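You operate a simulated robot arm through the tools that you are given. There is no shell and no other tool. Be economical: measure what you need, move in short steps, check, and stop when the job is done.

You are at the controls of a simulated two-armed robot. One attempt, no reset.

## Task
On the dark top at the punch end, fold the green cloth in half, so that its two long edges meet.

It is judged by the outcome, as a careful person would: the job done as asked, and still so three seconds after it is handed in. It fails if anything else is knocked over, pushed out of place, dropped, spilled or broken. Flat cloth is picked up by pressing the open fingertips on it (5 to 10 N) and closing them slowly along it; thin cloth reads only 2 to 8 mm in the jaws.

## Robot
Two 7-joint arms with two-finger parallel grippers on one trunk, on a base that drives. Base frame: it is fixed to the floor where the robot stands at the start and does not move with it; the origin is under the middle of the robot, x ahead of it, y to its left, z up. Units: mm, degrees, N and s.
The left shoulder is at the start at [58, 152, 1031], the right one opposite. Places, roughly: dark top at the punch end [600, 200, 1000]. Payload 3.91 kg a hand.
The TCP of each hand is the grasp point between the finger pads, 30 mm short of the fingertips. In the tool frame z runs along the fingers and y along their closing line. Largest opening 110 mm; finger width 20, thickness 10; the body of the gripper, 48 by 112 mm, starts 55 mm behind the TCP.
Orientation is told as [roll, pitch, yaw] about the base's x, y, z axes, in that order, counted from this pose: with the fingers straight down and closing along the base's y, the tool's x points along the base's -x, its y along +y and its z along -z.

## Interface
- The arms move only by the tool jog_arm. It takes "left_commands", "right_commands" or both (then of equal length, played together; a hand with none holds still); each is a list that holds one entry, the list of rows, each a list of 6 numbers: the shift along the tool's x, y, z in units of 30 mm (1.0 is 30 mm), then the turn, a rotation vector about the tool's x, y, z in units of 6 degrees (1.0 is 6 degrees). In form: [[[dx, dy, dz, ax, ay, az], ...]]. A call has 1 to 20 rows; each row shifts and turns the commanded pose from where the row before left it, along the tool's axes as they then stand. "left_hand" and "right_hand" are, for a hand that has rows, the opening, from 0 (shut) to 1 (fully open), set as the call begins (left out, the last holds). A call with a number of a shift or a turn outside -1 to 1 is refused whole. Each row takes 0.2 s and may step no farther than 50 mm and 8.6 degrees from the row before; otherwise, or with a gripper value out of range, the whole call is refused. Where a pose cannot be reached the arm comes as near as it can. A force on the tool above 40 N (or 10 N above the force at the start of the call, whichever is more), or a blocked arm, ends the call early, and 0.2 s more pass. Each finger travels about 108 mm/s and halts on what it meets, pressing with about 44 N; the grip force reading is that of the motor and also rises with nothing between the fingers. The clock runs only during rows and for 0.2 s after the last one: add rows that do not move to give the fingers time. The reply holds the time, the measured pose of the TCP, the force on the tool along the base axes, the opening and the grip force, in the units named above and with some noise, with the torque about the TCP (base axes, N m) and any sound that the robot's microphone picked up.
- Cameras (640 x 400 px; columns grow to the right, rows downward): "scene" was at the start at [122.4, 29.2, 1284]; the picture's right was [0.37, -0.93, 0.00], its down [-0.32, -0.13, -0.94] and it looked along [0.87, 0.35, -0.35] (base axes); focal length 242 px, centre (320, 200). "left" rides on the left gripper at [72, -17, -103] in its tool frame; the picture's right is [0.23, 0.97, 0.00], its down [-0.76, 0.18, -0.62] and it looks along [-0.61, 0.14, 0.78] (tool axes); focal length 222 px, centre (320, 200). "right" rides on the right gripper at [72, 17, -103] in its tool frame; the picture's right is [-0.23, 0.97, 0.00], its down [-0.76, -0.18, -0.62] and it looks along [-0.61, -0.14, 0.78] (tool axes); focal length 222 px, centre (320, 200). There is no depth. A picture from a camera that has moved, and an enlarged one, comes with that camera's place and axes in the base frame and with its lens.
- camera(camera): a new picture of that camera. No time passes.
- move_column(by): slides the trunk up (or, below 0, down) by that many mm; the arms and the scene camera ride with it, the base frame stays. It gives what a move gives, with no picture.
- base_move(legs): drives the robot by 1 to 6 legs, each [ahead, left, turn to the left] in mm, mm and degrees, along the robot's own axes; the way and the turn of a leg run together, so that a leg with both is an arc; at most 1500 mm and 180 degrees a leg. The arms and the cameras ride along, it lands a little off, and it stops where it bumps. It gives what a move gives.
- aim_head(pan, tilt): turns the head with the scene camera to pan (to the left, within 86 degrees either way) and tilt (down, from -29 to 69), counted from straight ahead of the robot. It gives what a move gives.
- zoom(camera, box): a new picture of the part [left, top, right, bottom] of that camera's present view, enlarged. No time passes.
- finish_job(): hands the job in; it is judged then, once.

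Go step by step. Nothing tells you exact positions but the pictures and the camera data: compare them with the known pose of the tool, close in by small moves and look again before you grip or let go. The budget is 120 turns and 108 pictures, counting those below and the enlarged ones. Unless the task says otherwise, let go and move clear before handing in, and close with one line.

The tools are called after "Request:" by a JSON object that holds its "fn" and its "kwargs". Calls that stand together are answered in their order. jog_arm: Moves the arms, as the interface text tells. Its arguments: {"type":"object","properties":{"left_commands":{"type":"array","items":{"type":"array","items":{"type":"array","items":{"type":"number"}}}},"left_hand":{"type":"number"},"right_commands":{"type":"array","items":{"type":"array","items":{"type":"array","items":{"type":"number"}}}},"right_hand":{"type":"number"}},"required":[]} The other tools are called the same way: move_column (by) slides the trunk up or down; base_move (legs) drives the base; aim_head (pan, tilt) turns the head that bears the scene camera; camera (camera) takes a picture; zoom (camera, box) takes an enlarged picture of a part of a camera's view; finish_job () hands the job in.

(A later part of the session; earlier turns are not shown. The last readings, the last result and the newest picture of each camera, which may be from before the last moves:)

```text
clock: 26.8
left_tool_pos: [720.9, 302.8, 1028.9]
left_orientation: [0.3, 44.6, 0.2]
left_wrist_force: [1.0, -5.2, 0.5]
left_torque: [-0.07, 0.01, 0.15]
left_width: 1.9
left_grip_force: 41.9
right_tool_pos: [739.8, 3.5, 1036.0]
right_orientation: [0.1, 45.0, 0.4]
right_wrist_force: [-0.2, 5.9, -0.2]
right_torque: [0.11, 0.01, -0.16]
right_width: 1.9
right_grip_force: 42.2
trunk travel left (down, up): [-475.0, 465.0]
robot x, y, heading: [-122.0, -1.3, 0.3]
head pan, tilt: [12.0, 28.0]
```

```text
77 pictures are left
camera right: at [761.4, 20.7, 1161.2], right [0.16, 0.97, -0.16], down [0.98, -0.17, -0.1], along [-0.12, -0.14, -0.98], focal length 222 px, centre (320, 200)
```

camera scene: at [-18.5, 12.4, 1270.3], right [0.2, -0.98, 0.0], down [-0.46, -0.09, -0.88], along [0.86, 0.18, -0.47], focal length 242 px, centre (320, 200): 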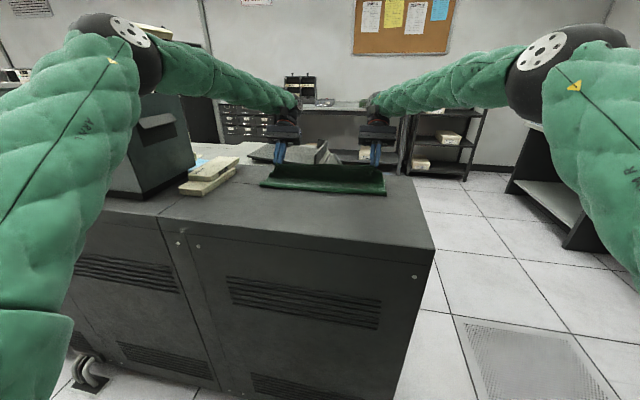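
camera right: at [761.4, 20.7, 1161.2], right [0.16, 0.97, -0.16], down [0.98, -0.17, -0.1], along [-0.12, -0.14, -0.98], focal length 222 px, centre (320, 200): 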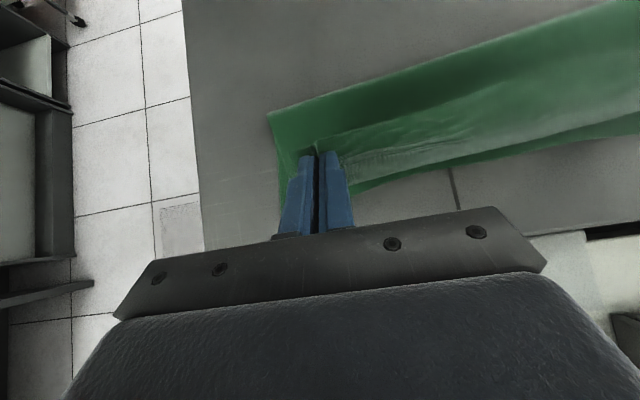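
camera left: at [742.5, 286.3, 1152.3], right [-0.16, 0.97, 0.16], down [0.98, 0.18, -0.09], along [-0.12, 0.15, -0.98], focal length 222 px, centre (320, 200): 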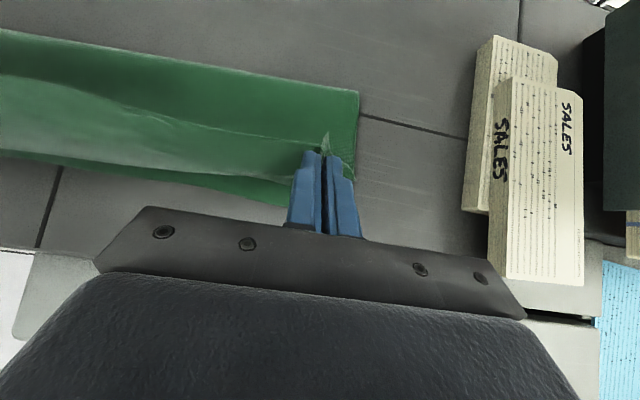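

Hands are now over the far edge at 45°, about 40 mm too high. Lowering the edge onto the far edge.

Request:
{"fn": "jog_arm", "kwargs": {"left_commands": [[[-0.207, -0.03, 0.242, 0, 0, 0], [-0.207, -0.03, 0.242, 0, 0, 0], [-0.207, -0.03, 0.242, 0, 0, 0], [-0.207, -0.03, 0.242, 0, 0, 0], [0, 0, 0, 0, 0, 0]]], "right_commands": [[[-0.206, -0.03, 0.325, 0, 0, 0], [-0.206, -0.03, 0.325, 0, 0, 0], [-0.206, -0.03, 0.325, 0, 0, 0], [-0.206, -0.03, 0.325, 0, 0, 0], [0, 0, 0, 0, 0, 0]]]}}

Request:
{"fn": "camera", "kwargs": {"camera": "left"}}

Request:
{"fn": "camera", "kwargs": {"camera": "right"}}

Request:
{"fn": "zoom", "kwargs": {"camera": "scene", "box": [220, 80, 440, 218]}}

```text
clock: 27.9
left_tool_pos: [718.4, 300.4, 989.0]
left_orientation: [0.4, 44.6, 0.2]
left_wrist_force: [0.1, -5.2, 0.0]
left_torque: [-0.12, -0.04, 0.15]
left_width: 1.9
left_grip_force: 41.6
right_tool_pos: [729.3, -0.1, 989.9]
right_orientation: [0.0, 45.0, 0.3]
right_wrist_force: [-1.0, 6.1, -0.7]
right_torque: [0.14, 0.01, -0.15]
right_width: 1.8
right_grip_force: 42.3
trunk travel left (down, up): [-475.0, 465.0]
robot x, y, heading: [-124.9, -5.2, 0.0]
head pan, tilt: [12.0, 28.0]
```

```text
76 pictures are left
camera left: at [740.4, 283.3, 1113.1], right [-0.16, 0.97, 0.16], down [0.98, 0.18, -0.09], along [-0.12, 0.14, -0.98], focal length 222 px, centre (320, 200)
```

left: 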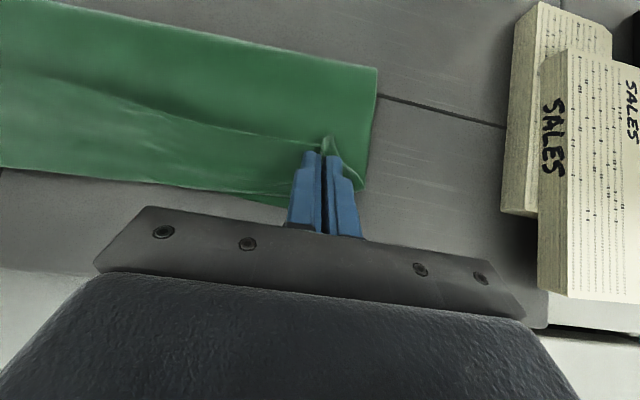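

```text
75 pictures are left
camera right: at [751.1, 16.9, 1115.3], right [0.16, 0.97, -0.16], down [0.98, -0.17, -0.1], along [-0.12, -0.14, -0.98], focal length 222 px, centre (320, 200)
```

right: 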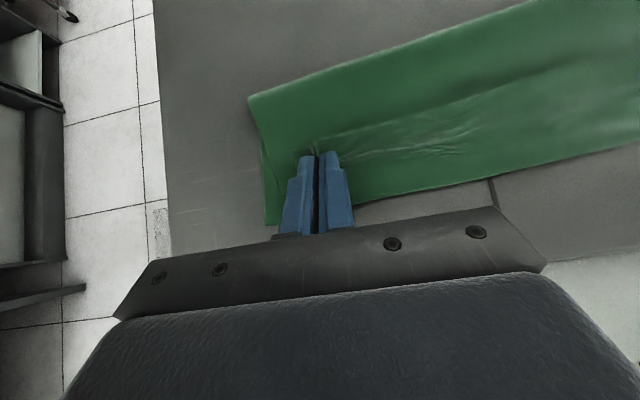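

```text
2.90 times, centred on (330, 149) of scene
camera zoom: at [16.9, 16.0, 1270.7], right [0.21, -0.98, 0.0], down [-0.46, -0.1, -0.88], along [0.86, 0.19, -0.47], focal length 700 px, centre (291, 348)
```

zoom: 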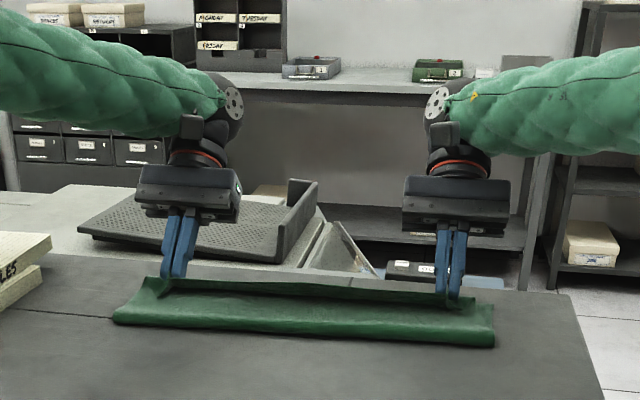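

The edge is hanging right at the far edge on both sides. I'll open the fingers moderately in place and look before withdrawing.

Request:
{"fn": "jog_arm", "kwargs": {"left_commands": [[[0, 0, 0, 0, 0, 0], [0, 0, 0, 0, 0, 0], [0, 0, 0, 0, 0, 0]]], "right_commands": [[[0, 0, 0, 0, 0, 0], [0, 0, 0, 0, 0, 0], [0, 0, 0, 0, 0, 0]]], "left_hand": 0.25, "right_hand": 0.25}}

Request:
{"fn": "camera", "kwargs": {"camera": "left"}}

Request:
{"fn": "camera", "kwargs": {"camera": "right"}}

Request:
{"fn": "zoom", "kwargs": {"camera": "scene", "box": [220, 80, 440, 218]}}

```text
clock: 28.8
left_tool_pos: [719.3, 300.2, 988.7]
left_orientation: [0.3, 44.7, 0.2]
left_wrist_force: [0.4, -1.0, 0.6]
left_torque: [0.03, 0.01, 0.0]
left_width: 27.5
left_grip_force: 0.0
right_tool_pos: [729.8, -0.8, 988.3]
right_orientation: [0.1, 44.9, 0.3]
right_wrist_force: [0.1, 0.4, -0.4]
right_torque: [0.03, -0.01, -0.01]
right_width: 27.4
right_grip_force: 0.2
trunk travel left (down, up): [-475.0, 465.0]
robot x, y, heading: [-122.0, -2.9, 0.4]
head pan, tilt: [12.0, 28.0]
```

```text
73 pictures are left
camera left: at [741.0, 283.2, 1112.7], right [-0.16, 0.97, 0.16], down [0.98, 0.18, -0.09], along [-0.12, 0.14, -0.98], focal length 222 px, centre (320, 200)
```

left: 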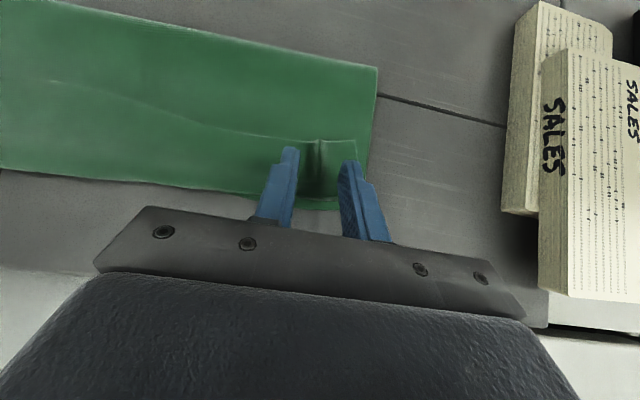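

```text
72 pictures are left
camera right: at [751.6, 16.8, 1114.6], right [0.16, 0.97, -0.16], down [0.98, -0.17, -0.1], along [-0.12, -0.14, -0.98], focal length 222 px, centre (320, 200)
```

right: 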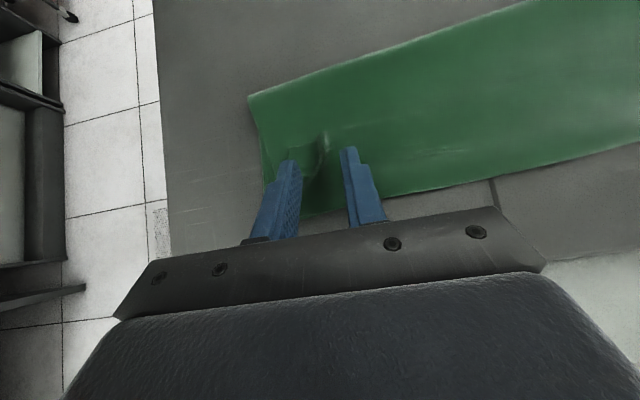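

```text
2.90 times, centred on (330, 149) of scene
camera zoom: at [17.5, 15.9, 1270.6], right [0.21, -0.98, 0.0], down [-0.46, -0.1, -0.88], along [0.86, 0.19, -0.47], focal length 700 px, centre (291, 348)
```

zoom: 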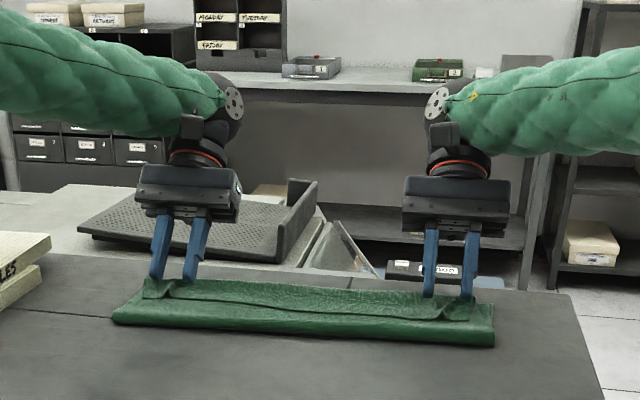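

The ends show a narrow hem strip rolled back on top, with its edge at x≈686 instead of lying at the far edge. My fingertips rest on that strip, so I'll press lightly and drag it away from the robot to unroll it, finding contact first.

Request:
{"fn": "jog_arm", "kwargs": {"left_commands": [[[-0.08, 0, 0.08, 0, 0, 0], [0, 0, 0, 0, 0, 0]]], "right_commands": [[[-0.08, 0, 0.08, 0, 0, 0], [0, 0, 0, 0, 0, 0]]]}}

Request:
{"fn": "zoom", "kwargs": {"camera": "left", "box": [0, 20, 400, 270]}}

Request:
{"fn": "zoom", "kwargs": {"camera": "right", "box": [230, 20, 630, 270]}}

```text
clock: 29.4
left_tool_pos: [719.3, 301.3, 986.3]
left_orientation: [0.3, 44.7, 0.2]
left_wrist_force: [0.1, -0.5, 0.0]
left_torque: [0.0, -0.03, 0.01]
left_width: 27.4
left_grip_force: 0.1
right_tool_pos: [730.3, -0.6, 986.2]
right_orientation: [0.0, 45.0, 0.3]
right_wrist_force: [-0.2, -0.3, 0.2]
right_torque: [-0.05, 0.0, 0.01]
right_width: 27.6
right_grip_force: 0.0
trunk travel left (down, up): [-475.0, 465.0]
robot x, y, heading: [-123.8, -4.8, 0.2]
head pan, tilt: [12.0, 28.0]
```

```text
1.60 times, centred on (200, 145) of left
camera zoom: at [740.7, 283.5, 1109.8], right [-0.16, 0.97, 0.16], down [0.98, 0.18, -0.09], along [-0.12, 0.14, -0.98], focal length 355 px, centre (512, 288)
```

zoom: 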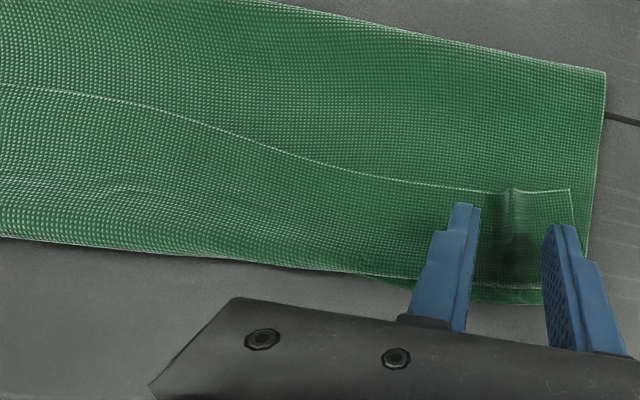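

```text
1.60 times, centred on (430, 145) of right
camera zoom: at [751.3, 17.2, 1112.1], right [0.16, 0.97, -0.16], down [0.98, -0.17, -0.1], along [-0.12, -0.14, -0.98], focal length 355 px, centre (144, 288)
```

zoom: 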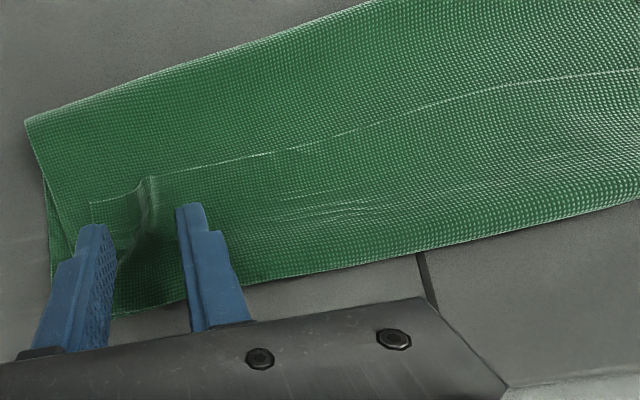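

The hem strip is clear in the zooms: free edge at x≈685 and rolled curl at x≈725, with the fold line about 15 mm too far from me. Finding contact first.

Request:
{"fn": "jog_arm", "kwargs": {"left_commands": [[[-0.08, 0, 0.08, 0, 0, 0], [0, 0, 0, 0, 0, 0]]], "right_commands": [[[-0.08, 0, 0.08, 0, 0, 0], [0, 0, 0, 0, 0, 0]]]}}

```text
clock: 29.9
left_tool_pos: [719.6, 300.2, 980.8]
left_orientation: [0.2, 44.6, 0.2]
left_wrist_force: [0.3, -0.2, 0.0]
left_torque: [0.03, -0.02, -0.02]
left_width: 27.4
left_grip_force: 0.0
right_tool_pos: [731.8, -0.2, 982.4]
right_orientation: [0.1, 45.0, 0.3]
right_wrist_force: [-0.1, -0.4, 1.5]
right_torque: [-0.01, 0.03, 0.0]
right_width: 27.6
right_grip_force: 0.0
trunk travel left (down, up): [-475.0, 465.0]
robot x, y, heading: [-124.1, 1.1, 0.2]
head pan, tilt: [12.0, 28.0]
```

Request:
{"fn": "jog_arm", "kwargs": {"left_commands": [[[-0.06, 0, 0.06, 0, 0, 0], [0, 0, 0, 0, 0, 0]]], "right_commands": [[[-0.02, 0, 0.02, 0, 0, 0], [0, 0, 0, 0, 0, 0]]]}}

```text
clock: 30.6
left_tool_pos: [717.9, 300.6, 980.6]
left_orientation: [0.3, 44.6, 0.2]
left_wrist_force: [2.1, 0.5, 13.7]
left_torque: [0.13, 0.12, -0.04]
left_width: 27.5
left_grip_force: 0.3
right_tool_pos: [729.5, -0.9, 980.8]
right_orientation: [0.2, 45.0, 0.2]
right_wrist_force: [0.2, 0.7, 0.2]
right_torque: [0.0, 0.0, 0.01]
right_width: 27.5
right_grip_force: 0.1
trunk travel left (down, up): [-475.0, 465.0]
robot x, y, heading: [-122.4, -0.7, 0.3]
head pan, tilt: [12.0, 28.0]
```

Request:
{"fn": "jog_arm", "kwargs": {"left_commands": [[[0.03, 0, -0.03, 0, 0, 0], [0, 0, 0, 0, 0, 0]]], "right_commands": [[[-0.025, 0, 0.025, 0, 0, 0], [0, 0, 0, 0, 0, 0]]]}}

```text
clock: 31.1
left_tool_pos: [719.0, 300.2, 982.0]
left_orientation: [0.3, 44.7, 0.2]
left_wrist_force: [1.8, 0.4, 8.7]
left_torque: [0.09, 0.08, -0.02]
left_width: 27.6
left_grip_force: 0.2
right_tool_pos: [729.5, -0.7, 981.2]
right_orientation: [0.1, 44.9, 0.3]
right_wrist_force: [0.2, 0.3, 3.5]
right_torque: [-0.04, 0.03, 0.03]
right_width: 27.6
right_grip_force: 0.0
trunk travel left (down, up): [-475.0, 465.0]
robot x, y, heading: [-123.3, -0.5, 0.4]
head pan, tilt: [12.0, 28.0]
```

Light contact on both. Dragging the strip forward by 18 mm to see how it responds.

Request:
{"fn": "jog_arm", "kwargs": {"left_commands": [[[-0.13, 0, -0.15, 0, 0, 0], [-0.14, 0, -0.14, 0, 0, 0], [-0.14, 0, -0.14, 0, 0, 0], [0, 0, 0, 0, 0, 0]]], "right_commands": [[[-0.14, 0, -0.14, 0, 0, 0], [-0.14, 0, -0.14, 0, 0, 0], [-0.14, 0, -0.14, 0, 0, 0], [0, 0, 0, 0, 0, 0]]]}}

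Request:
{"fn": "zoom", "kwargs": {"camera": "left", "box": [0, 20, 400, 270]}}

Request:
{"fn": "zoom", "kwargs": {"camera": "right", "box": [230, 20, 630, 270]}}

```text
clock: 32.1
left_tool_pos: [736.2, 301.5, 980.4]
left_orientation: [0.3, 44.6, 0.2]
left_wrist_force: [-0.7, 0.4, 4.0]
left_torque: [0.04, 0.04, 0.03]
left_width: 27.3
left_grip_force: 0.1
right_tool_pos: [746.4, 1.4, 980.1]
right_orientation: [0.1, 45.1, 0.3]
right_wrist_force: [-0.5, 0.0, 4.4]
right_torque: [-0.01, 0.09, 0.0]
right_width: 27.3
right_grip_force: 0.0
trunk travel left (down, up): [-475.0, 465.0]
robot x, y, heading: [-124.5, -1.2, 0.3]
head pan, tilt: [12.0, 28.0]
```

```text
1.60 times, centred on (200, 145) of left
camera zoom: at [757.9, 283.6, 1105.1], right [-0.16, 0.97, 0.16], down [0.98, 0.18, -0.09], along [-0.12, 0.14, -0.98], focal length 355 px, centre (512, 288)
```

zoom: 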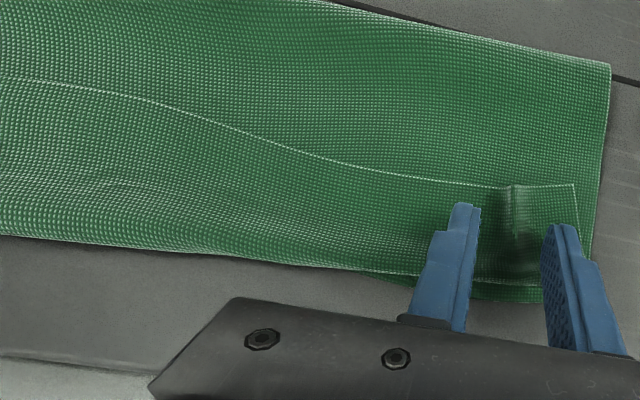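

```text
1.60 times, centred on (430, 145) of right
camera zoom: at [769.2, 17.5, 1106.1], right [0.16, 0.97, -0.16], down [0.98, -0.17, -0.1], along [-0.12, -0.14, -0.98], focal length 355 px, centre (144, 288)
```

zoom: 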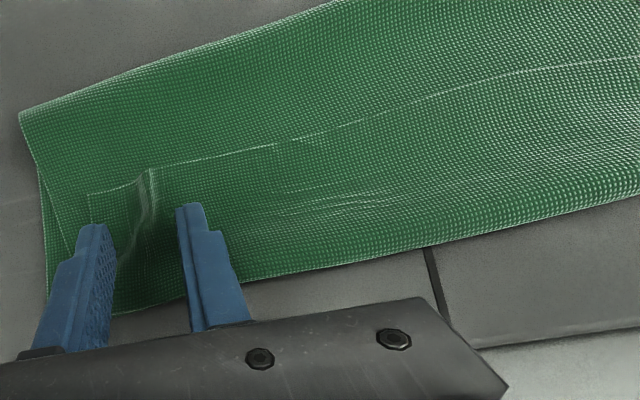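

The whole folded cloth slid together by 17 mm, so dragging won't unroll the strip. I'll instead re-pinch the ridge still standing in the strip (raised slightly off the lower layers), lift, and lay it again with more tilt.

Request:
{"fn": "jog_arm", "kwargs": {"left_commands": [[[0.05, 0, -0.05, 0, 0, 0], [0, 0, 0, 0, 0, 0], [0, 0, 0, 0, 0, 0]]], "right_commands": [[[0.05, 0, -0.05, 0, 0, 0], [0, 0, 0, 0, 0, 0], [0, 0, 0, 0, 0, 0]]], "left_hand": 0.0, "right_hand": 0.0}}

Request:
{"fn": "camera", "kwargs": {"camera": "left"}}

Request:
{"fn": "camera", "kwargs": {"camera": "right"}}

```text
clock: 33.0
left_tool_pos: [735.8, 300.0, 982.6]
left_orientation: [0.3, 44.5, 0.3]
left_wrist_force: [0.6, -5.7, -0.9]
left_torque: [-0.15, 0.01, 0.05]
left_width: 2.1
left_grip_force: 41.7
right_tool_pos: [749.0, 0.9, 981.6]
right_orientation: [0.1, 45.1, 0.3]
right_wrist_force: [-0.3, 6.0, 0.1]
right_torque: [0.19, -0.01, -0.1]
right_width: 1.6
right_grip_force: 41.4
trunk travel left (down, up): [-475.0, 465.0]
robot x, y, heading: [-122.4, -1.6, -0.0]
head pan, tilt: [12.0, 28.0]
```

```text
66 pictures are left
camera left: at [758.4, 283.0, 1107.2], right [-0.16, 0.97, 0.16], down [0.98, 0.18, -0.09], along [-0.12, 0.14, -0.98], focal length 222 px, centre (320, 200)
```

left: 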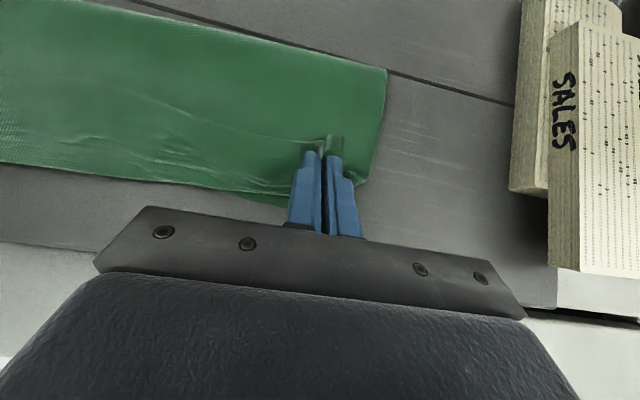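

```text
65 pictures are left
camera right: at [770.1, 17.7, 1107.6], right [0.16, 0.97, -0.16], down [0.98, -0.17, -0.1], along [-0.12, -0.14, -0.98], focal length 222 px, centre (320, 200)
```

right: 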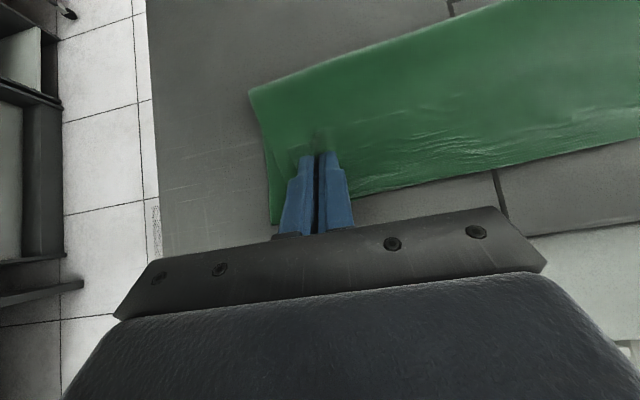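

Both strips are gripped again. Lifting about 70 mm and back slightly to check only the edge comes up.

Request:
{"fn": "jog_arm", "kwargs": {"left_commands": [[[0.4, 0, -0.23, 0, 0, 0], [0.4, 0, -0.23, 0, 0, 0], [0.4, 0, -0.23, 0, 0, 0], [0.4, 0, -0.23, 0, 0, 0], [0.4, 0, -0.23, 0, 0, 0], [0, 0, 0, 0, 0, 0]]], "right_commands": [[[0.4, 0, -0.23, 0, 0, 0], [0.4, 0, -0.23, 0, 0, 0], [0.4, 0, -0.23, 0, 0, 0], [0.4, 0, -0.23, 0, 0, 0], [0.4, 0, -0.23, 0, 0, 0], [0, 0, 0, 0, 0, 0]]]}}

Request:
{"fn": "zoom", "kwargs": {"camera": "scene", "box": [220, 80, 440, 218]}}

Request:
{"fn": "camera", "kwargs": {"camera": "left"}}

```text
clock: 34.4
left_tool_pos: [714.5, 296.2, 1043.8]
left_orientation: [0.1, 44.4, 0.2]
left_wrist_force: [1.0, -4.2, -0.8]
left_torque: [-0.1, 0.01, 0.04]
left_width: 1.9
left_grip_force: 42.1
left hand out of reach, approached as far as the arm can: row 5
right_tool_pos: [732.1, -0.2, 1046.0]
right_orientation: [0.2, 45.1, 0.2]
right_wrist_force: [-0.3, 3.3, -0.7]
right_torque: [0.1, 0.02, -0.08]
right_width: 2.0
right_grip_force: 41.4
trunk travel left (down, up): [-475.0, 465.0]
robot x, y, heading: [-125.9, -1.8, 0.5]
head pan, tilt: [12.0, 28.0]
```

```text
2.90 times, centred on (330, 149) of scene
camera zoom: at [18.3, 15.6, 1270.5], right [0.21, -0.98, 0.0], down [-0.46, -0.1, -0.88], along [0.86, 0.19, -0.47], focal length 700 px, centre (291, 348)
```

zoom: 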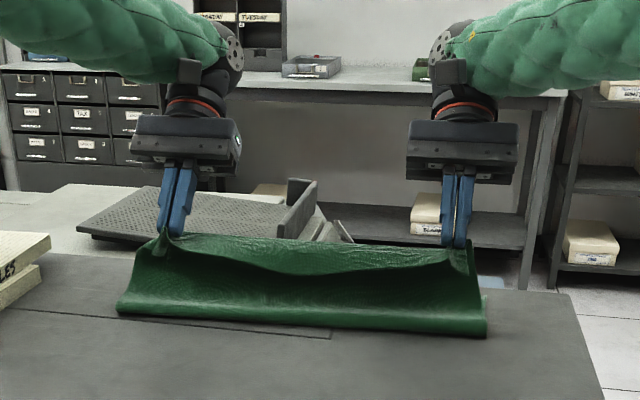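

```text
63 pictures are left
camera left: at [735.3, 279.4, 1167.8], right [-0.16, 0.97, 0.16], down [0.98, 0.18, -0.09], along [-0.11, 0.14, -0.98], focal length 222 px, centre (320, 200)
```

left: 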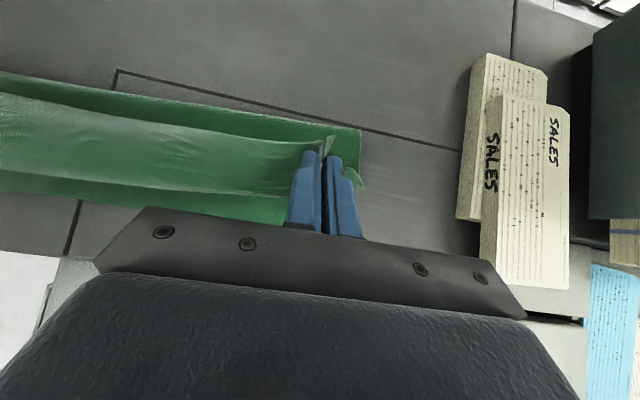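

Only the single edge layer is held. I'll pull the hands back 50 mm, then drive forward 60 mm to gain reach for a steeper tilt.

Request:
{"fn": "jog_arm", "kwargs": {"left_commands": [[[0.28, 0, 0.28, 0, 0, 0], [0.28, 0, 0.28, 0, 0, 0], [0.28, 0, 0.28, 0, 0, 0], [0.28, 0, 0.28, 0, 0, 0], [0, 0, 0, 0, 0, 0]]], "right_commands": [[[0.29, 0, 0.29, 0, 0, 0], [0.29, 0, 0.29, 0, 0, 0], [0.29, 0, 0.29, 0, 0, 0], [0.29, 0, 0.29, 0, 0, 0], [0, 0, 0, 0, 0, 0]]]}}

Request:
{"fn": "base_move", "kwargs": {"legs": [[60, 0, 0]]}}

Request:
{"fn": "camera", "kwargs": {"camera": "scene"}}

```text
clock: 35.5
left_tool_pos: [666.1, 297.7, 1045.2]
left_orientation: [0.2, 44.7, 0.2]
left_wrist_force: [0.3, -3.5, -0.4]
left_torque: [-0.08, 0.01, 0.03]
left_width: 2.2
left_grip_force: 41.6
right_tool_pos: [680.6, 0.2, 1047.8]
right_orientation: [0.2, 45.0, 0.3]
right_wrist_force: [0.3, 3.6, -0.4]
right_torque: [0.1, -0.01, -0.05]
right_width: 1.6
right_grip_force: 41.7
trunk travel left (down, up): [-475.0, 465.0]
robot x, y, heading: [-123.2, -2.1, 0.2]
head pan, tilt: [12.0, 28.0]
```

```text
clock: 36.5
left_tool_pos: [726.2, 299.3, 1044.1]
left_orientation: [0.3, 44.7, 0.2]
left_wrist_force: [0.5, -3.4, -0.6]
left_torque: [-0.11, 0.05, 0.05]
left_width: 2.2
left_grip_force: 42.6
right_tool_pos: [742.4, -0.9, 1045.4]
right_orientation: [0.1, 45.2, 0.3]
right_wrist_force: [0.9, 3.2, -0.3]
right_torque: [0.08, 0.07, -0.07]
right_width: 1.5
right_grip_force: 41.8
trunk travel left (down, up): [-475.0, 465.0]
robot x, y, heading: [-60.7, -4.4, 0.3]
head pan, tilt: [12.0, 28.0]
```

```text
62 pictures are left
camera scene: at [78.6, 16.4, 1270.5], right [0.21, -0.98, 0.0], down [-0.46, -0.1, -0.88], along [0.86, 0.19, -0.47], focal length 242 px, centre (320, 200)
```

scene: 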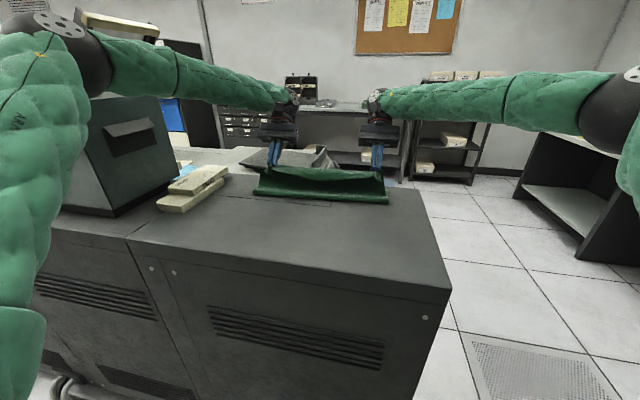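

No contact on the way. Tilting a further 30° and checking how far the wrists manage.

Request:
{"fn": "jog_arm", "kwargs": {"left_commands": [[[0, 0, 0, 0, 1, 0], [0, 0, 0, 0, 1, 0], [0, 0, 0, 0, 1, 0], [0, 0, 0, 0, 1, 0], [0, 0, 0, 0, 1, 0], [0, 0, 0, 0, 0, 0]]], "right_commands": [[[0, 0, 0, 0, 1, 0], [0, 0, 0, 0, 1, 0], [0, 0, 0, 0, 1, 0], [0, 0, 0, 0, 1, 0], [0, 0, 0, 0, 1, 0], [0, 0, 0, 0, 0, 0]]]}}

Request:
{"fn": "camera", "kwargs": {"camera": "scene"}}

Request:
{"fn": "camera", "kwargs": {"camera": "left"}}

```text
clock: 37.5
left_tool_pos: [639.9, 249.6, 973.0]
left_orientation: [0.0, 64.4, 0.0]
left_wrist_force: [-2.7, 0.5, 12.7]
left_torque: [0.01, 0.29, -0.01]
left_width: 1.9
left_grip_force: 42.3
left hand out of reach, approached as far as the arm can: row 1, 2, 3, 4
right_tool_pos: [740.3, 0.1, 1048.0]
right_orientation: [0.0, 50.9, 0.2]
right_wrist_force: [0.7, 0.1, -0.1]
right_torque: [-0.01, -0.01, 0.02]
right_width: 1.3
right_grip_force: 41.2
right hand out of reach, approached as far as the arm can: row 2, 3, 4
trunk travel left (down, up): [-475.0, 465.0]
robot x, y, heading: [-64.1, -1.3, 0.1]
head pan, tilt: [12.0, 28.0]
stopped in row 4 (left hand): the force on the tool passed its limit at 55 N (the readings are from after the stop); the commanded pose is now the measured one
```

```text
61 pictures are left
camera scene: at [76.2, 16.5, 1270.9], right [0.21, -0.98, 0.0], down [-0.46, -0.1, -0.88], along [0.86, 0.19, -0.47], focal length 242 px, centre (320, 200)
```

scene: 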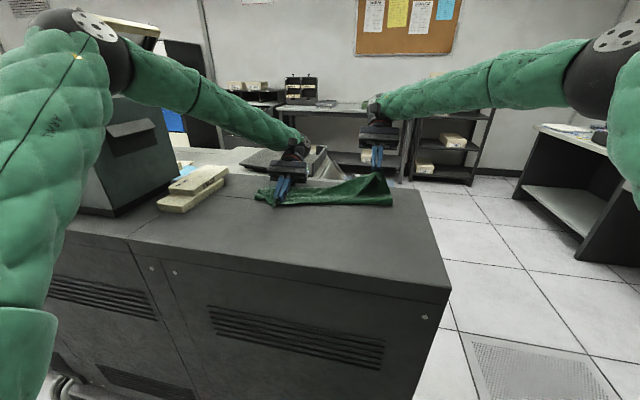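

```text
60 pictures are left
camera left: at [703.7, 233.5, 1082.9], right [-0.1, 0.97, 0.2], down [0.89, 0.18, -0.42], along [-0.44, 0.14, -0.89], focal length 222 px, centre (320, 200)
```

left: 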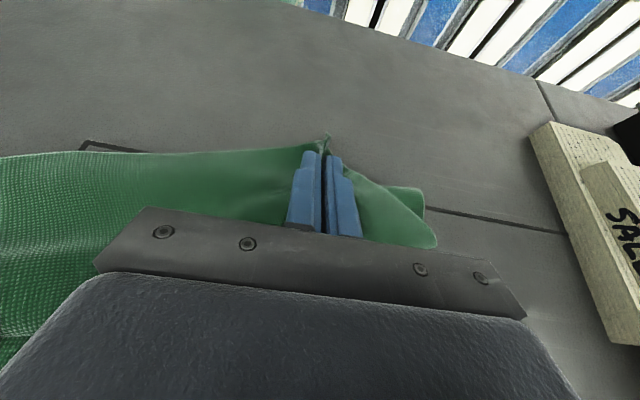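

The wrists top out near 50° of tilt, and the left arm dipped off its path; nothing else was touched. I'll bring the left hand back up to match the right.

Request:
{"fn": "jog_arm", "kwargs": {"left_commands": [[[0.5, 0.1, -0.25, 0, -0.5, 0], [0.5, 0.3, -0.3, 0, -0.8, 0], [0.4, 0.4, -0.4, 0, -0.8, 0], [0, 0.4, -0.6, 0, -0.8, 0], [-0.4, 0.3, -0.5, 0, -0.4, 0], [-0.4, 0.1, -0.4, 0, 0, 0], [0, 0, 0, 0, 0, 0]]]}}

Request:
{"fn": "camera", "kwargs": {"camera": "left"}}

Request:
{"fn": "camera", "kwargs": {"camera": "scene"}}

```text
clock: 39.0
left_tool_pos: [696.2, 298.8, 1035.4]
left_orientation: [-0.1, 44.5, 0.2]
left_wrist_force: [0.5, -6.1, 0.6]
left_torque: [-0.17, 0.01, 0.05]
left_width: 2.1
left_grip_force: 41.9
right_tool_pos: [740.8, -0.8, 1047.9]
right_orientation: [0.1, 51.1, 0.2]
right_wrist_force: [0.2, 6.4, 0.0]
right_torque: [0.18, 0.02, -0.11]
right_width: 1.2
right_grip_force: 41.4
trunk travel left (down, up): [-475.0, 465.0]
robot x, y, heading: [-65.3, -4.4, 0.5]
head pan, tilt: [12.0, 28.0]
```

```text
59 pictures are left
camera left: at [717.4, 281.8, 1159.1], right [-0.17, 0.97, 0.16], down [0.98, 0.18, -0.09], along [-0.12, 0.14, -0.98], focal length 222 px, centre (320, 200)
```

left: 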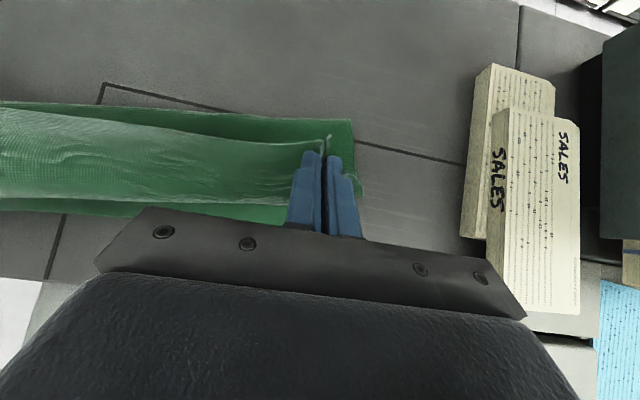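

```text
58 pictures are left
camera scene: at [76.8, 16.7, 1270.6], right [0.21, -0.98, 0.0], down [-0.46, -0.1, -0.88], along [0.86, 0.19, -0.47], focal length 242 px, centre (320, 200)
```

scene: 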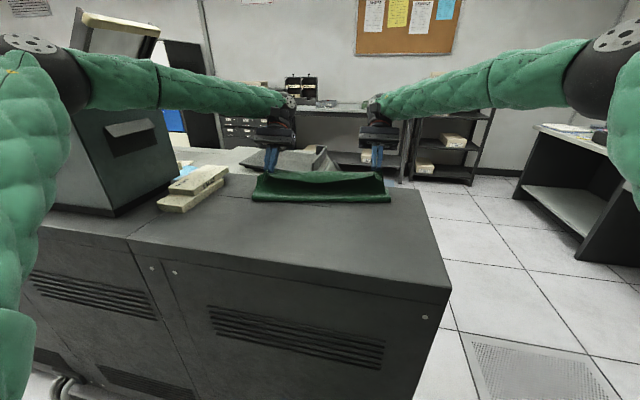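

Recovered. Since the wrists can't tilt enough to turn this 20 mm strip over, I'll lay the cloth back open and re-grip with a much narrower bite. First, level the hands again.

Request:
{"fn": "jog_arm", "kwargs": {"left_commands": [[[0, 0, -0.2, 0, -0.83, 0], [0, 0, -0.2, 0, -0.83, 0], [0, 0, -0.2, 0, -0.83, 0], [0, 0, -0.2, 0, -0.83, 0], [0, 0, -0.2, 0, -0.83, 0], [0, 0, -0.2, 0, -0.83, 0], [0, 0, -0.2, 0, -0.83, 0], [0, 0, -0.2, 0, -0.83, 0], [0, 0, -0.2, 0, -0.83, 0], [0, 0, 0, 0, 0, 0]]], "right_commands": [[[0.1, 0, -0.1, 0, -0.947, 0], [0.1, 0, -0.1, 0, -0.947, 0], [0.1, 0, -0.1, 0, -0.947, 0], [0.1, 0, -0.1, 0, -0.947, 0], [0.1, 0, -0.1, 0, -0.947, 0], [0.1, 0, -0.1, 0, -0.947, 0], [0.1, 0, -0.1, 0, -0.947, 0], [0.1, 0, -0.1, 0, -0.947, 0], [0.1, 0, -0.1, 0, -0.947, 0], [0, 0, 0, 0, 0, 0]]]}}

Request:
{"fn": "camera", "kwargs": {"camera": "scene"}}

```text
clock: 41.5
left_tool_pos: [719.9, 271.5, 1098.7]
left_orientation: [0.2, -1.4, -1.6]
left_wrist_force: [0.2, -2.5, -0.3]
left_torque: [-0.03, 0.02, -0.01]
left_width: 2.0
left_grip_force: 41.7
right_tool_pos: [725.5, -24.7, 1092.2]
right_orientation: [0.2, -0.9, -1.3]
right_wrist_force: [-0.8, 1.9, 0.4]
right_torque: [0.05, 0.04, 0.04]
right_width: 1.7
right_grip_force: 41.4
trunk travel left (down, up): [-475.0, 465.0]
robot x, y, heading: [-61.7, -6.0, -1.1]
head pan, tilt: [12.0, 28.0]
stopped in row 10 (left hand): the arm was blocked; the commanded pose is now the measured one
```

```text
57 pictures are left
camera scene: at [69.9, -26.4, 1274.5], right [0.19, -0.98, -0.03], down [-0.45, -0.06, -0.89], along [0.87, 0.18, -0.46], focal length 242 px, centre (320, 200)
```

scene: 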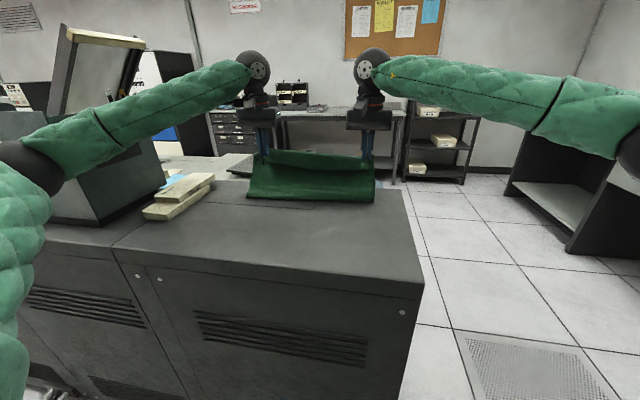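

The left elbow came down against the machine as the hand levelled, so I'm backing straight away from it now, which is also the unfolding direction.

Request:
{"fn": "base_move", "kwargs": {"legs": [[-110, 0, 0]]}}

Request:
{"fn": "camera", "kwargs": {"camera": "scene"}}

```text
clock: 42.6
left_tool_pos: [609.2, 304.7, 1084.1]
left_orientation: [-0.8, -0.7, -0.4]
left_wrist_force: [-1.2, -3.6, 0.4]
left_torque: [-0.13, -0.11, -0.04]
left_width: 1.9
left_grip_force: 42.3
right_tool_pos: [617.2, 6.2, 1086.8]
right_orientation: [-0.7, -0.4, -0.5]
right_wrist_force: [-1.3, 4.4, 0.7]
right_torque: [0.1, -0.1, 0.03]
right_width: 1.4
right_grip_force: 41.7
trunk travel left (down, up): [-475.0, 465.0]
robot x, y, heading: [-171.9, 0.3, -0.6]
head pan, tilt: [12.0, 28.0]
```

```text
56 pictures are left
camera scene: at [-35.5, 16.5, 1271.2], right [0.2, -0.98, 0.0], down [-0.46, -0.09, -0.88], along [0.87, 0.18, -0.47], focal length 242 px, centre (320, 200)
```

scene: 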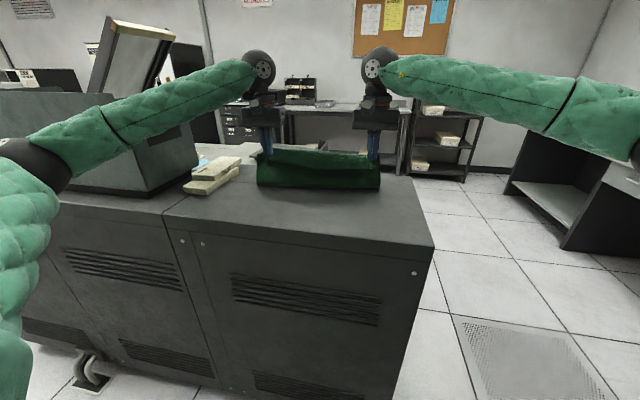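

Clear again, and the machine and card decks look unmoved. I'll now lay the edge back open toward me along the reverse arc.

Request:
{"fn": "jog_arm", "kwargs": {"left_commands": [[[0.6, -0.02, 0, 0, 0, 0], [0.6, -0.02, 0, 0, 0, 0], [0.6, -0.02, 0.05, 0, 0, 0], [0.6, -0.02, 0.1, 0, 0, 0], [0.6, -0.02, 0.4, 0, 0, 0], [0.5, 0, 0.6, 0, 0, 0], [0.4, 0, 0.7, 0, 0, 0], [0.3, 0, 0.7, 0, 0, 0], [0.2, 0, 0.4, 0, 0, 0], [0, 0, 0, 0, 0, 0]]], "right_commands": [[[0.6, -0.02, 0, 0, 0, 0], [0.6, -0.02, 0, 0, 0, 0], [0.6, -0.02, 0.05, 0, 0, 0], [0.6, -0.02, 0.1, 0, 0, 0], [0.6, -0.02, 0.4, 0, 0, 0], [0.5, 0, 0.6, 0, 0, 0], [0.4, 0, 0.7, 0, 0, 0], [0.25, 0, 0.7, 0, 0, 0], [0.1, 0, 0.4, 0, 0, 0], [0, 0, 0, 0, 0, 0]]]}}

Request:
{"fn": "camera", "kwargs": {"camera": "scene"}}

Request:
{"fn": "camera", "kwargs": {"camera": "left"}}

```text
clock: 44.8
left_tool_pos: [482.3, 300.1, 991.7]
left_orientation: [-0.9, -0.5, -0.3]
left_wrist_force: [0.1, -4.1, 0.2]
left_torque: [-0.11, 0.0, -0.05]
left_width: 2.2
left_grip_force: 41.9
right_tool_pos: [494.0, 1.5, 994.6]
right_orientation: [-0.6, -0.2, -0.3]
right_wrist_force: [0.3, 3.6, 0.2]
right_torque: [0.13, -0.01, 0.05]
right_width: 1.7
right_grip_force: 41.7
trunk travel left (down, up): [-475.0, 465.0]
robot x, y, heading: [-176.2, -2.7, -0.4]
head pan, tilt: [12.0, 28.0]
```

```text
55 pictures are left
camera scene: at [-31.2, 15.3, 1270.7], right [0.2, -0.98, 0.0], down [-0.46, -0.09, -0.88], along [0.86, 0.18, -0.47], focal length 242 px, centre (320, 200)
```

scene: 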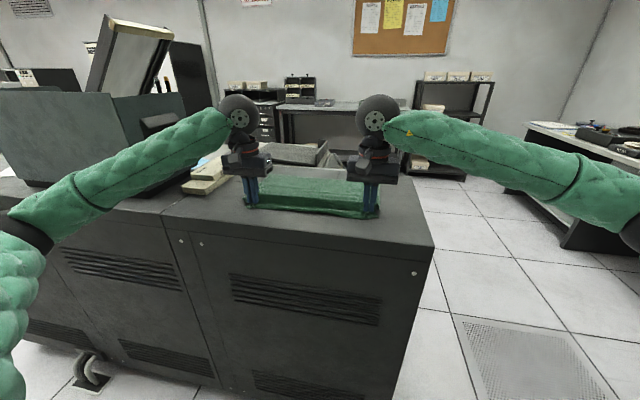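

```text
54 pictures are left
camera left: at [409.5, 285.4, 1094.7], right [-0.22, 0.98, -0.01], down [0.76, 0.18, 0.63], along [0.61, 0.13, -0.78], focal length 222 px, centre (320, 200)
```

left: 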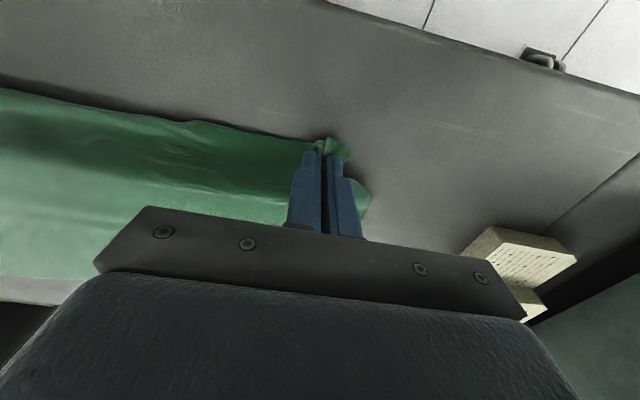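

The cloth is nearly open again. A bit lower and back to flatten, then release.

Request:
{"fn": "jog_arm", "kwargs": {"left_commands": [[[0.1, 0, 0.1, 0, 0, 0], [0.1, 0, 0.1, 0, 0, 0], [0.1, 0, 0.05, 0, 0, 0], [0, 0, 0, 0, 0, 0]]], "right_commands": [[[0.1, 0, 0.15, 0, 0, 0], [0.1, 0, 0.15, 0, 0, 0], [0.1, 0, 0.05, 0, 0, 0], [0, 0, 0, 0, 0, 0]]]}}

Request:
{"fn": "jog_arm", "kwargs": {"left_commands": [[[0, 0, 0, 0, 0, 0], [0, 0, 0, 0, 0, 0], [0, 0, 0, 0, 0, 0]]], "right_commands": [[[0, 0, 0, 0, 0, 0], [0, 0, 0, 0, 0, 0], [0, 0, 0, 0, 0, 0]]], "left_hand": 0.3, "right_hand": 0.3}}

Request:
{"fn": "jog_arm", "kwargs": {"left_commands": [[[0, 0, -0.5, 0, 0, 0], [0, 0, -1, 0, 0, 0], [0, 0, -1, 0, 0, 0], [0, 0, -1, 0, 0, 0], [0, 0, 0, 0, 0, 0]]], "right_commands": [[[0, 0, -0.5, 0, 0, 0], [0, 0, -1, 0, 0, 0], [0, 0, -1, 0, 0, 0], [0, 0, -1, 0, 0, 0], [0, 0, 0, 0, 0, 0]]]}}

Request:
{"fn": "camera", "kwargs": {"camera": "left"}}

Request:
{"fn": "camera", "kwargs": {"camera": "right"}}

Request:
{"fn": "zoom", "kwargs": {"camera": "scene", "box": [200, 130, 420, 268]}}

```text
clock: 45.8
left_tool_pos: [474.4, 300.2, 985.3]
left_orientation: [-0.7, -0.6, -0.4]
left_wrist_force: [0.1, -4.1, 2.5]
left_torque: [-0.09, 0.01, -0.05]
left_width: 2.0
left_grip_force: 42.1
right_tool_pos: [485.3, 2.1, 984.2]
right_orientation: [-0.6, -0.3, -0.5]
right_wrist_force: [0.9, 4.0, 6.4]
right_torque: [0.14, -0.09, 0.04]
right_width: 1.4
right_grip_force: 41.2
trunk travel left (down, up): [-475.0, 465.0]
robot x, y, heading: [-175.0, -0.6, -0.5]
head pan, tilt: [12.0, 28.0]
```

```text
clock: 46.6
left_tool_pos: [472.5, 300.4, 985.3]
left_orientation: [-0.7, -0.5, -0.4]
left_wrist_force: [0.0, 0.3, 0.8]
left_torque: [-0.02, -0.02, 0.03]
left_width: 32.8
left_grip_force: 0.1
right_tool_pos: [486.4, 1.1, 983.8]
right_orientation: [-0.6, -0.2, -0.4]
right_wrist_force: [0.0, -0.9, 0.0]
right_torque: [-0.01, -0.03, -0.01]
right_width: 32.9
right_grip_force: 0.1
trunk travel left (down, up): [-475.0, 465.0]
robot x, y, heading: [-174.6, -2.2, -0.5]
head pan, tilt: [12.0, 28.0]
```

```text
clock: 47.8
left_tool_pos: [472.7, 302.0, 1088.1]
left_orientation: [-0.7, -0.4, -0.4]
left_wrist_force: [-0.4, 0.2, -0.1]
left_torque: [-0.03, -0.01, 0.01]
left_width: 33.1
left_grip_force: 0.1
right_tool_pos: [485.9, 2.6, 1089.5]
right_orientation: [-0.5, -0.1, -0.5]
right_wrist_force: [-0.1, 0.3, -0.9]
right_torque: [0.02, 0.05, -0.01]
right_width: 33.0
right_grip_force: 0.0
trunk travel left (down, up): [-475.0, 465.0]
robot x, y, heading: [-175.6, -2.0, -0.5]
head pan, tilt: [12.0, 28.0]
```

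```text
53 pictures are left
camera left: at [400.2, 287.2, 1191.9], right [-0.22, 0.98, -0.01], down [0.76, 0.18, 0.63], along [0.61, 0.13, -0.78], focal length 222 px, centre (320, 200)
```

left: 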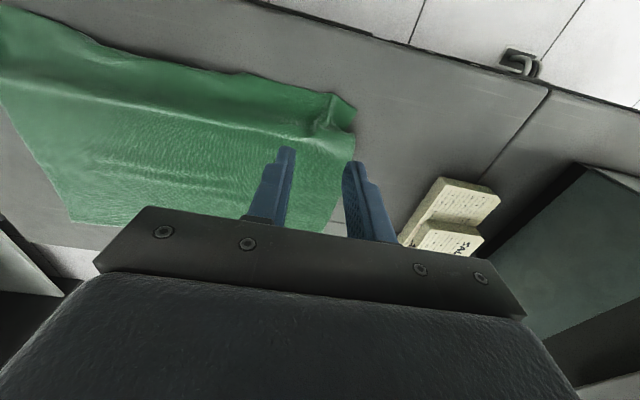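

```text
52 pictures are left
camera right: at [412.5, 22.4, 1193.5], right [0.23, 0.97, -0.01], down [0.76, -0.18, 0.63], along [0.61, -0.15, -0.78], focal length 222 px, centre (320, 200)
```

right: 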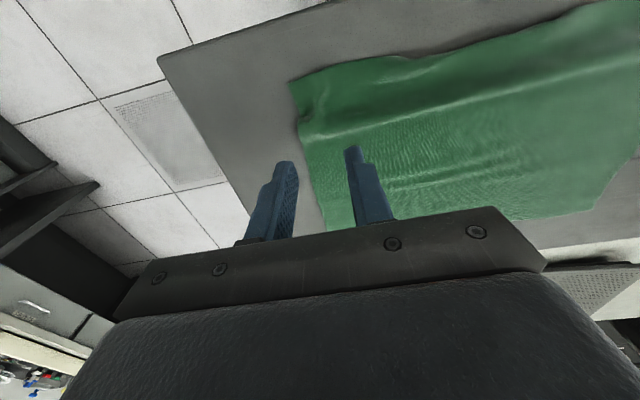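

```text
2.90 times, centred on (310, 199) of scene
camera zoom: at [-30.3, 15.5, 1270.5], right [0.2, -0.98, 0.0], down [-0.46, -0.09, -0.88], along [0.86, 0.18, -0.47], focal length 700 px, centre (349, 203)
```

zoom: 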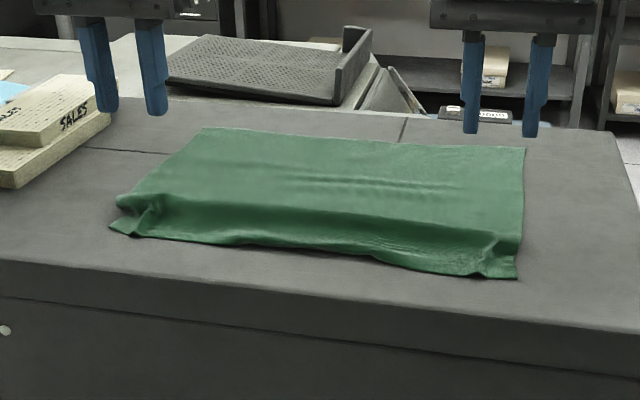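

The cloth is open again with the near edge at x≈452, but there's a small wave along it and the whole cloth slid about 20 mm toward me. I'll press near the corners and draw the edge toward me to flatten the wave.

Request:
{"fn": "jog_arm", "kwargs": {"left_commands": [[[0.05, -0.1, 0.8, 0, 0, 0], [0.05, -0.1, 0.8, 0, 0, 0], [0.05, -0.1, 0.8, 0, 0, 0], [0, -0.1, 0.8, 0, 0, 0], [0, 0, 0.15, 0, 0, 0], [0, 0, 0, 0, 0, 0]]], "right_commands": [[[0.18, 0.08, 0.8, 0, 0, 0], [0.18, 0.08, 0.8, 0, 0, 0], [0.18, 0.08, 0.8, 0, 0, 0], [0.18, 0.08, 0.8, 0, 0, 0], [0, 0, 0.2, 0, 0, 0], [0, 0, 0, 0, 0, 0]]], "left_hand": 0.5, "right_hand": 0.5}}

Request:
{"fn": "camera", "kwargs": {"camera": "left"}}

Request:
{"fn": "camera", "kwargs": {"camera": "right"}}

```text
clock: 49.2
left_tool_pos: [468.0, 286.7, 987.1]
left_orientation: [-0.8, -0.6, -0.5]
left_wrist_force: [-0.6, -0.4, -0.2]
left_torque: [0.01, 0.02, 0.0]
left_width: 55.2
left_grip_force: 0.1
right_tool_pos: [465.4, 12.3, 986.9]
right_orientation: [-0.6, -0.1, -0.5]
right_wrist_force: [1.0, 0.2, -0.4]
right_torque: [0.0, -0.01, 0.0]
right_width: 55.0
right_grip_force: 0.0
trunk travel left (down, up): [-475.0, 465.0]
robot x, y, heading: [-173.3, 2.0, -0.5]
head pan, tilt: [12.0, 28.0]
```

```text
50 pictures are left
camera left: at [395.5, 272.1, 1089.9], right [-0.22, 0.98, -0.01], down [0.76, 0.18, 0.63], along [0.61, 0.13, -0.78], focal length 222 px, centre (320, 200)
```

left: 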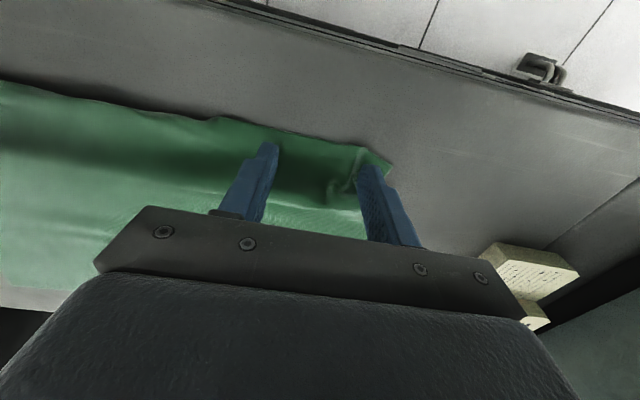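

```text
49 pictures are left
camera right: at [390.9, 30.8, 1091.2], right [0.23, 0.97, -0.01], down [0.76, -0.18, 0.63], along [0.61, -0.15, -0.78], focal length 222 px, centre (320, 200)
```

right: 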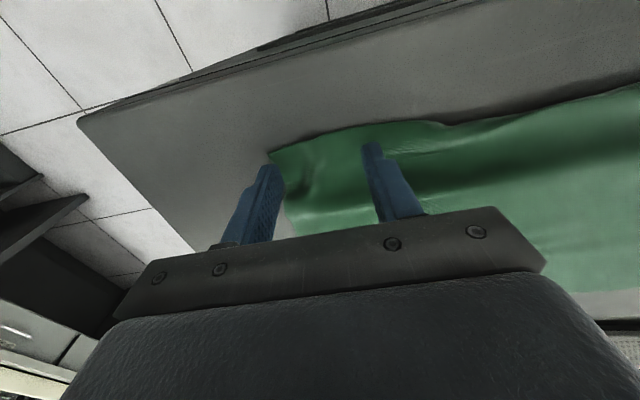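

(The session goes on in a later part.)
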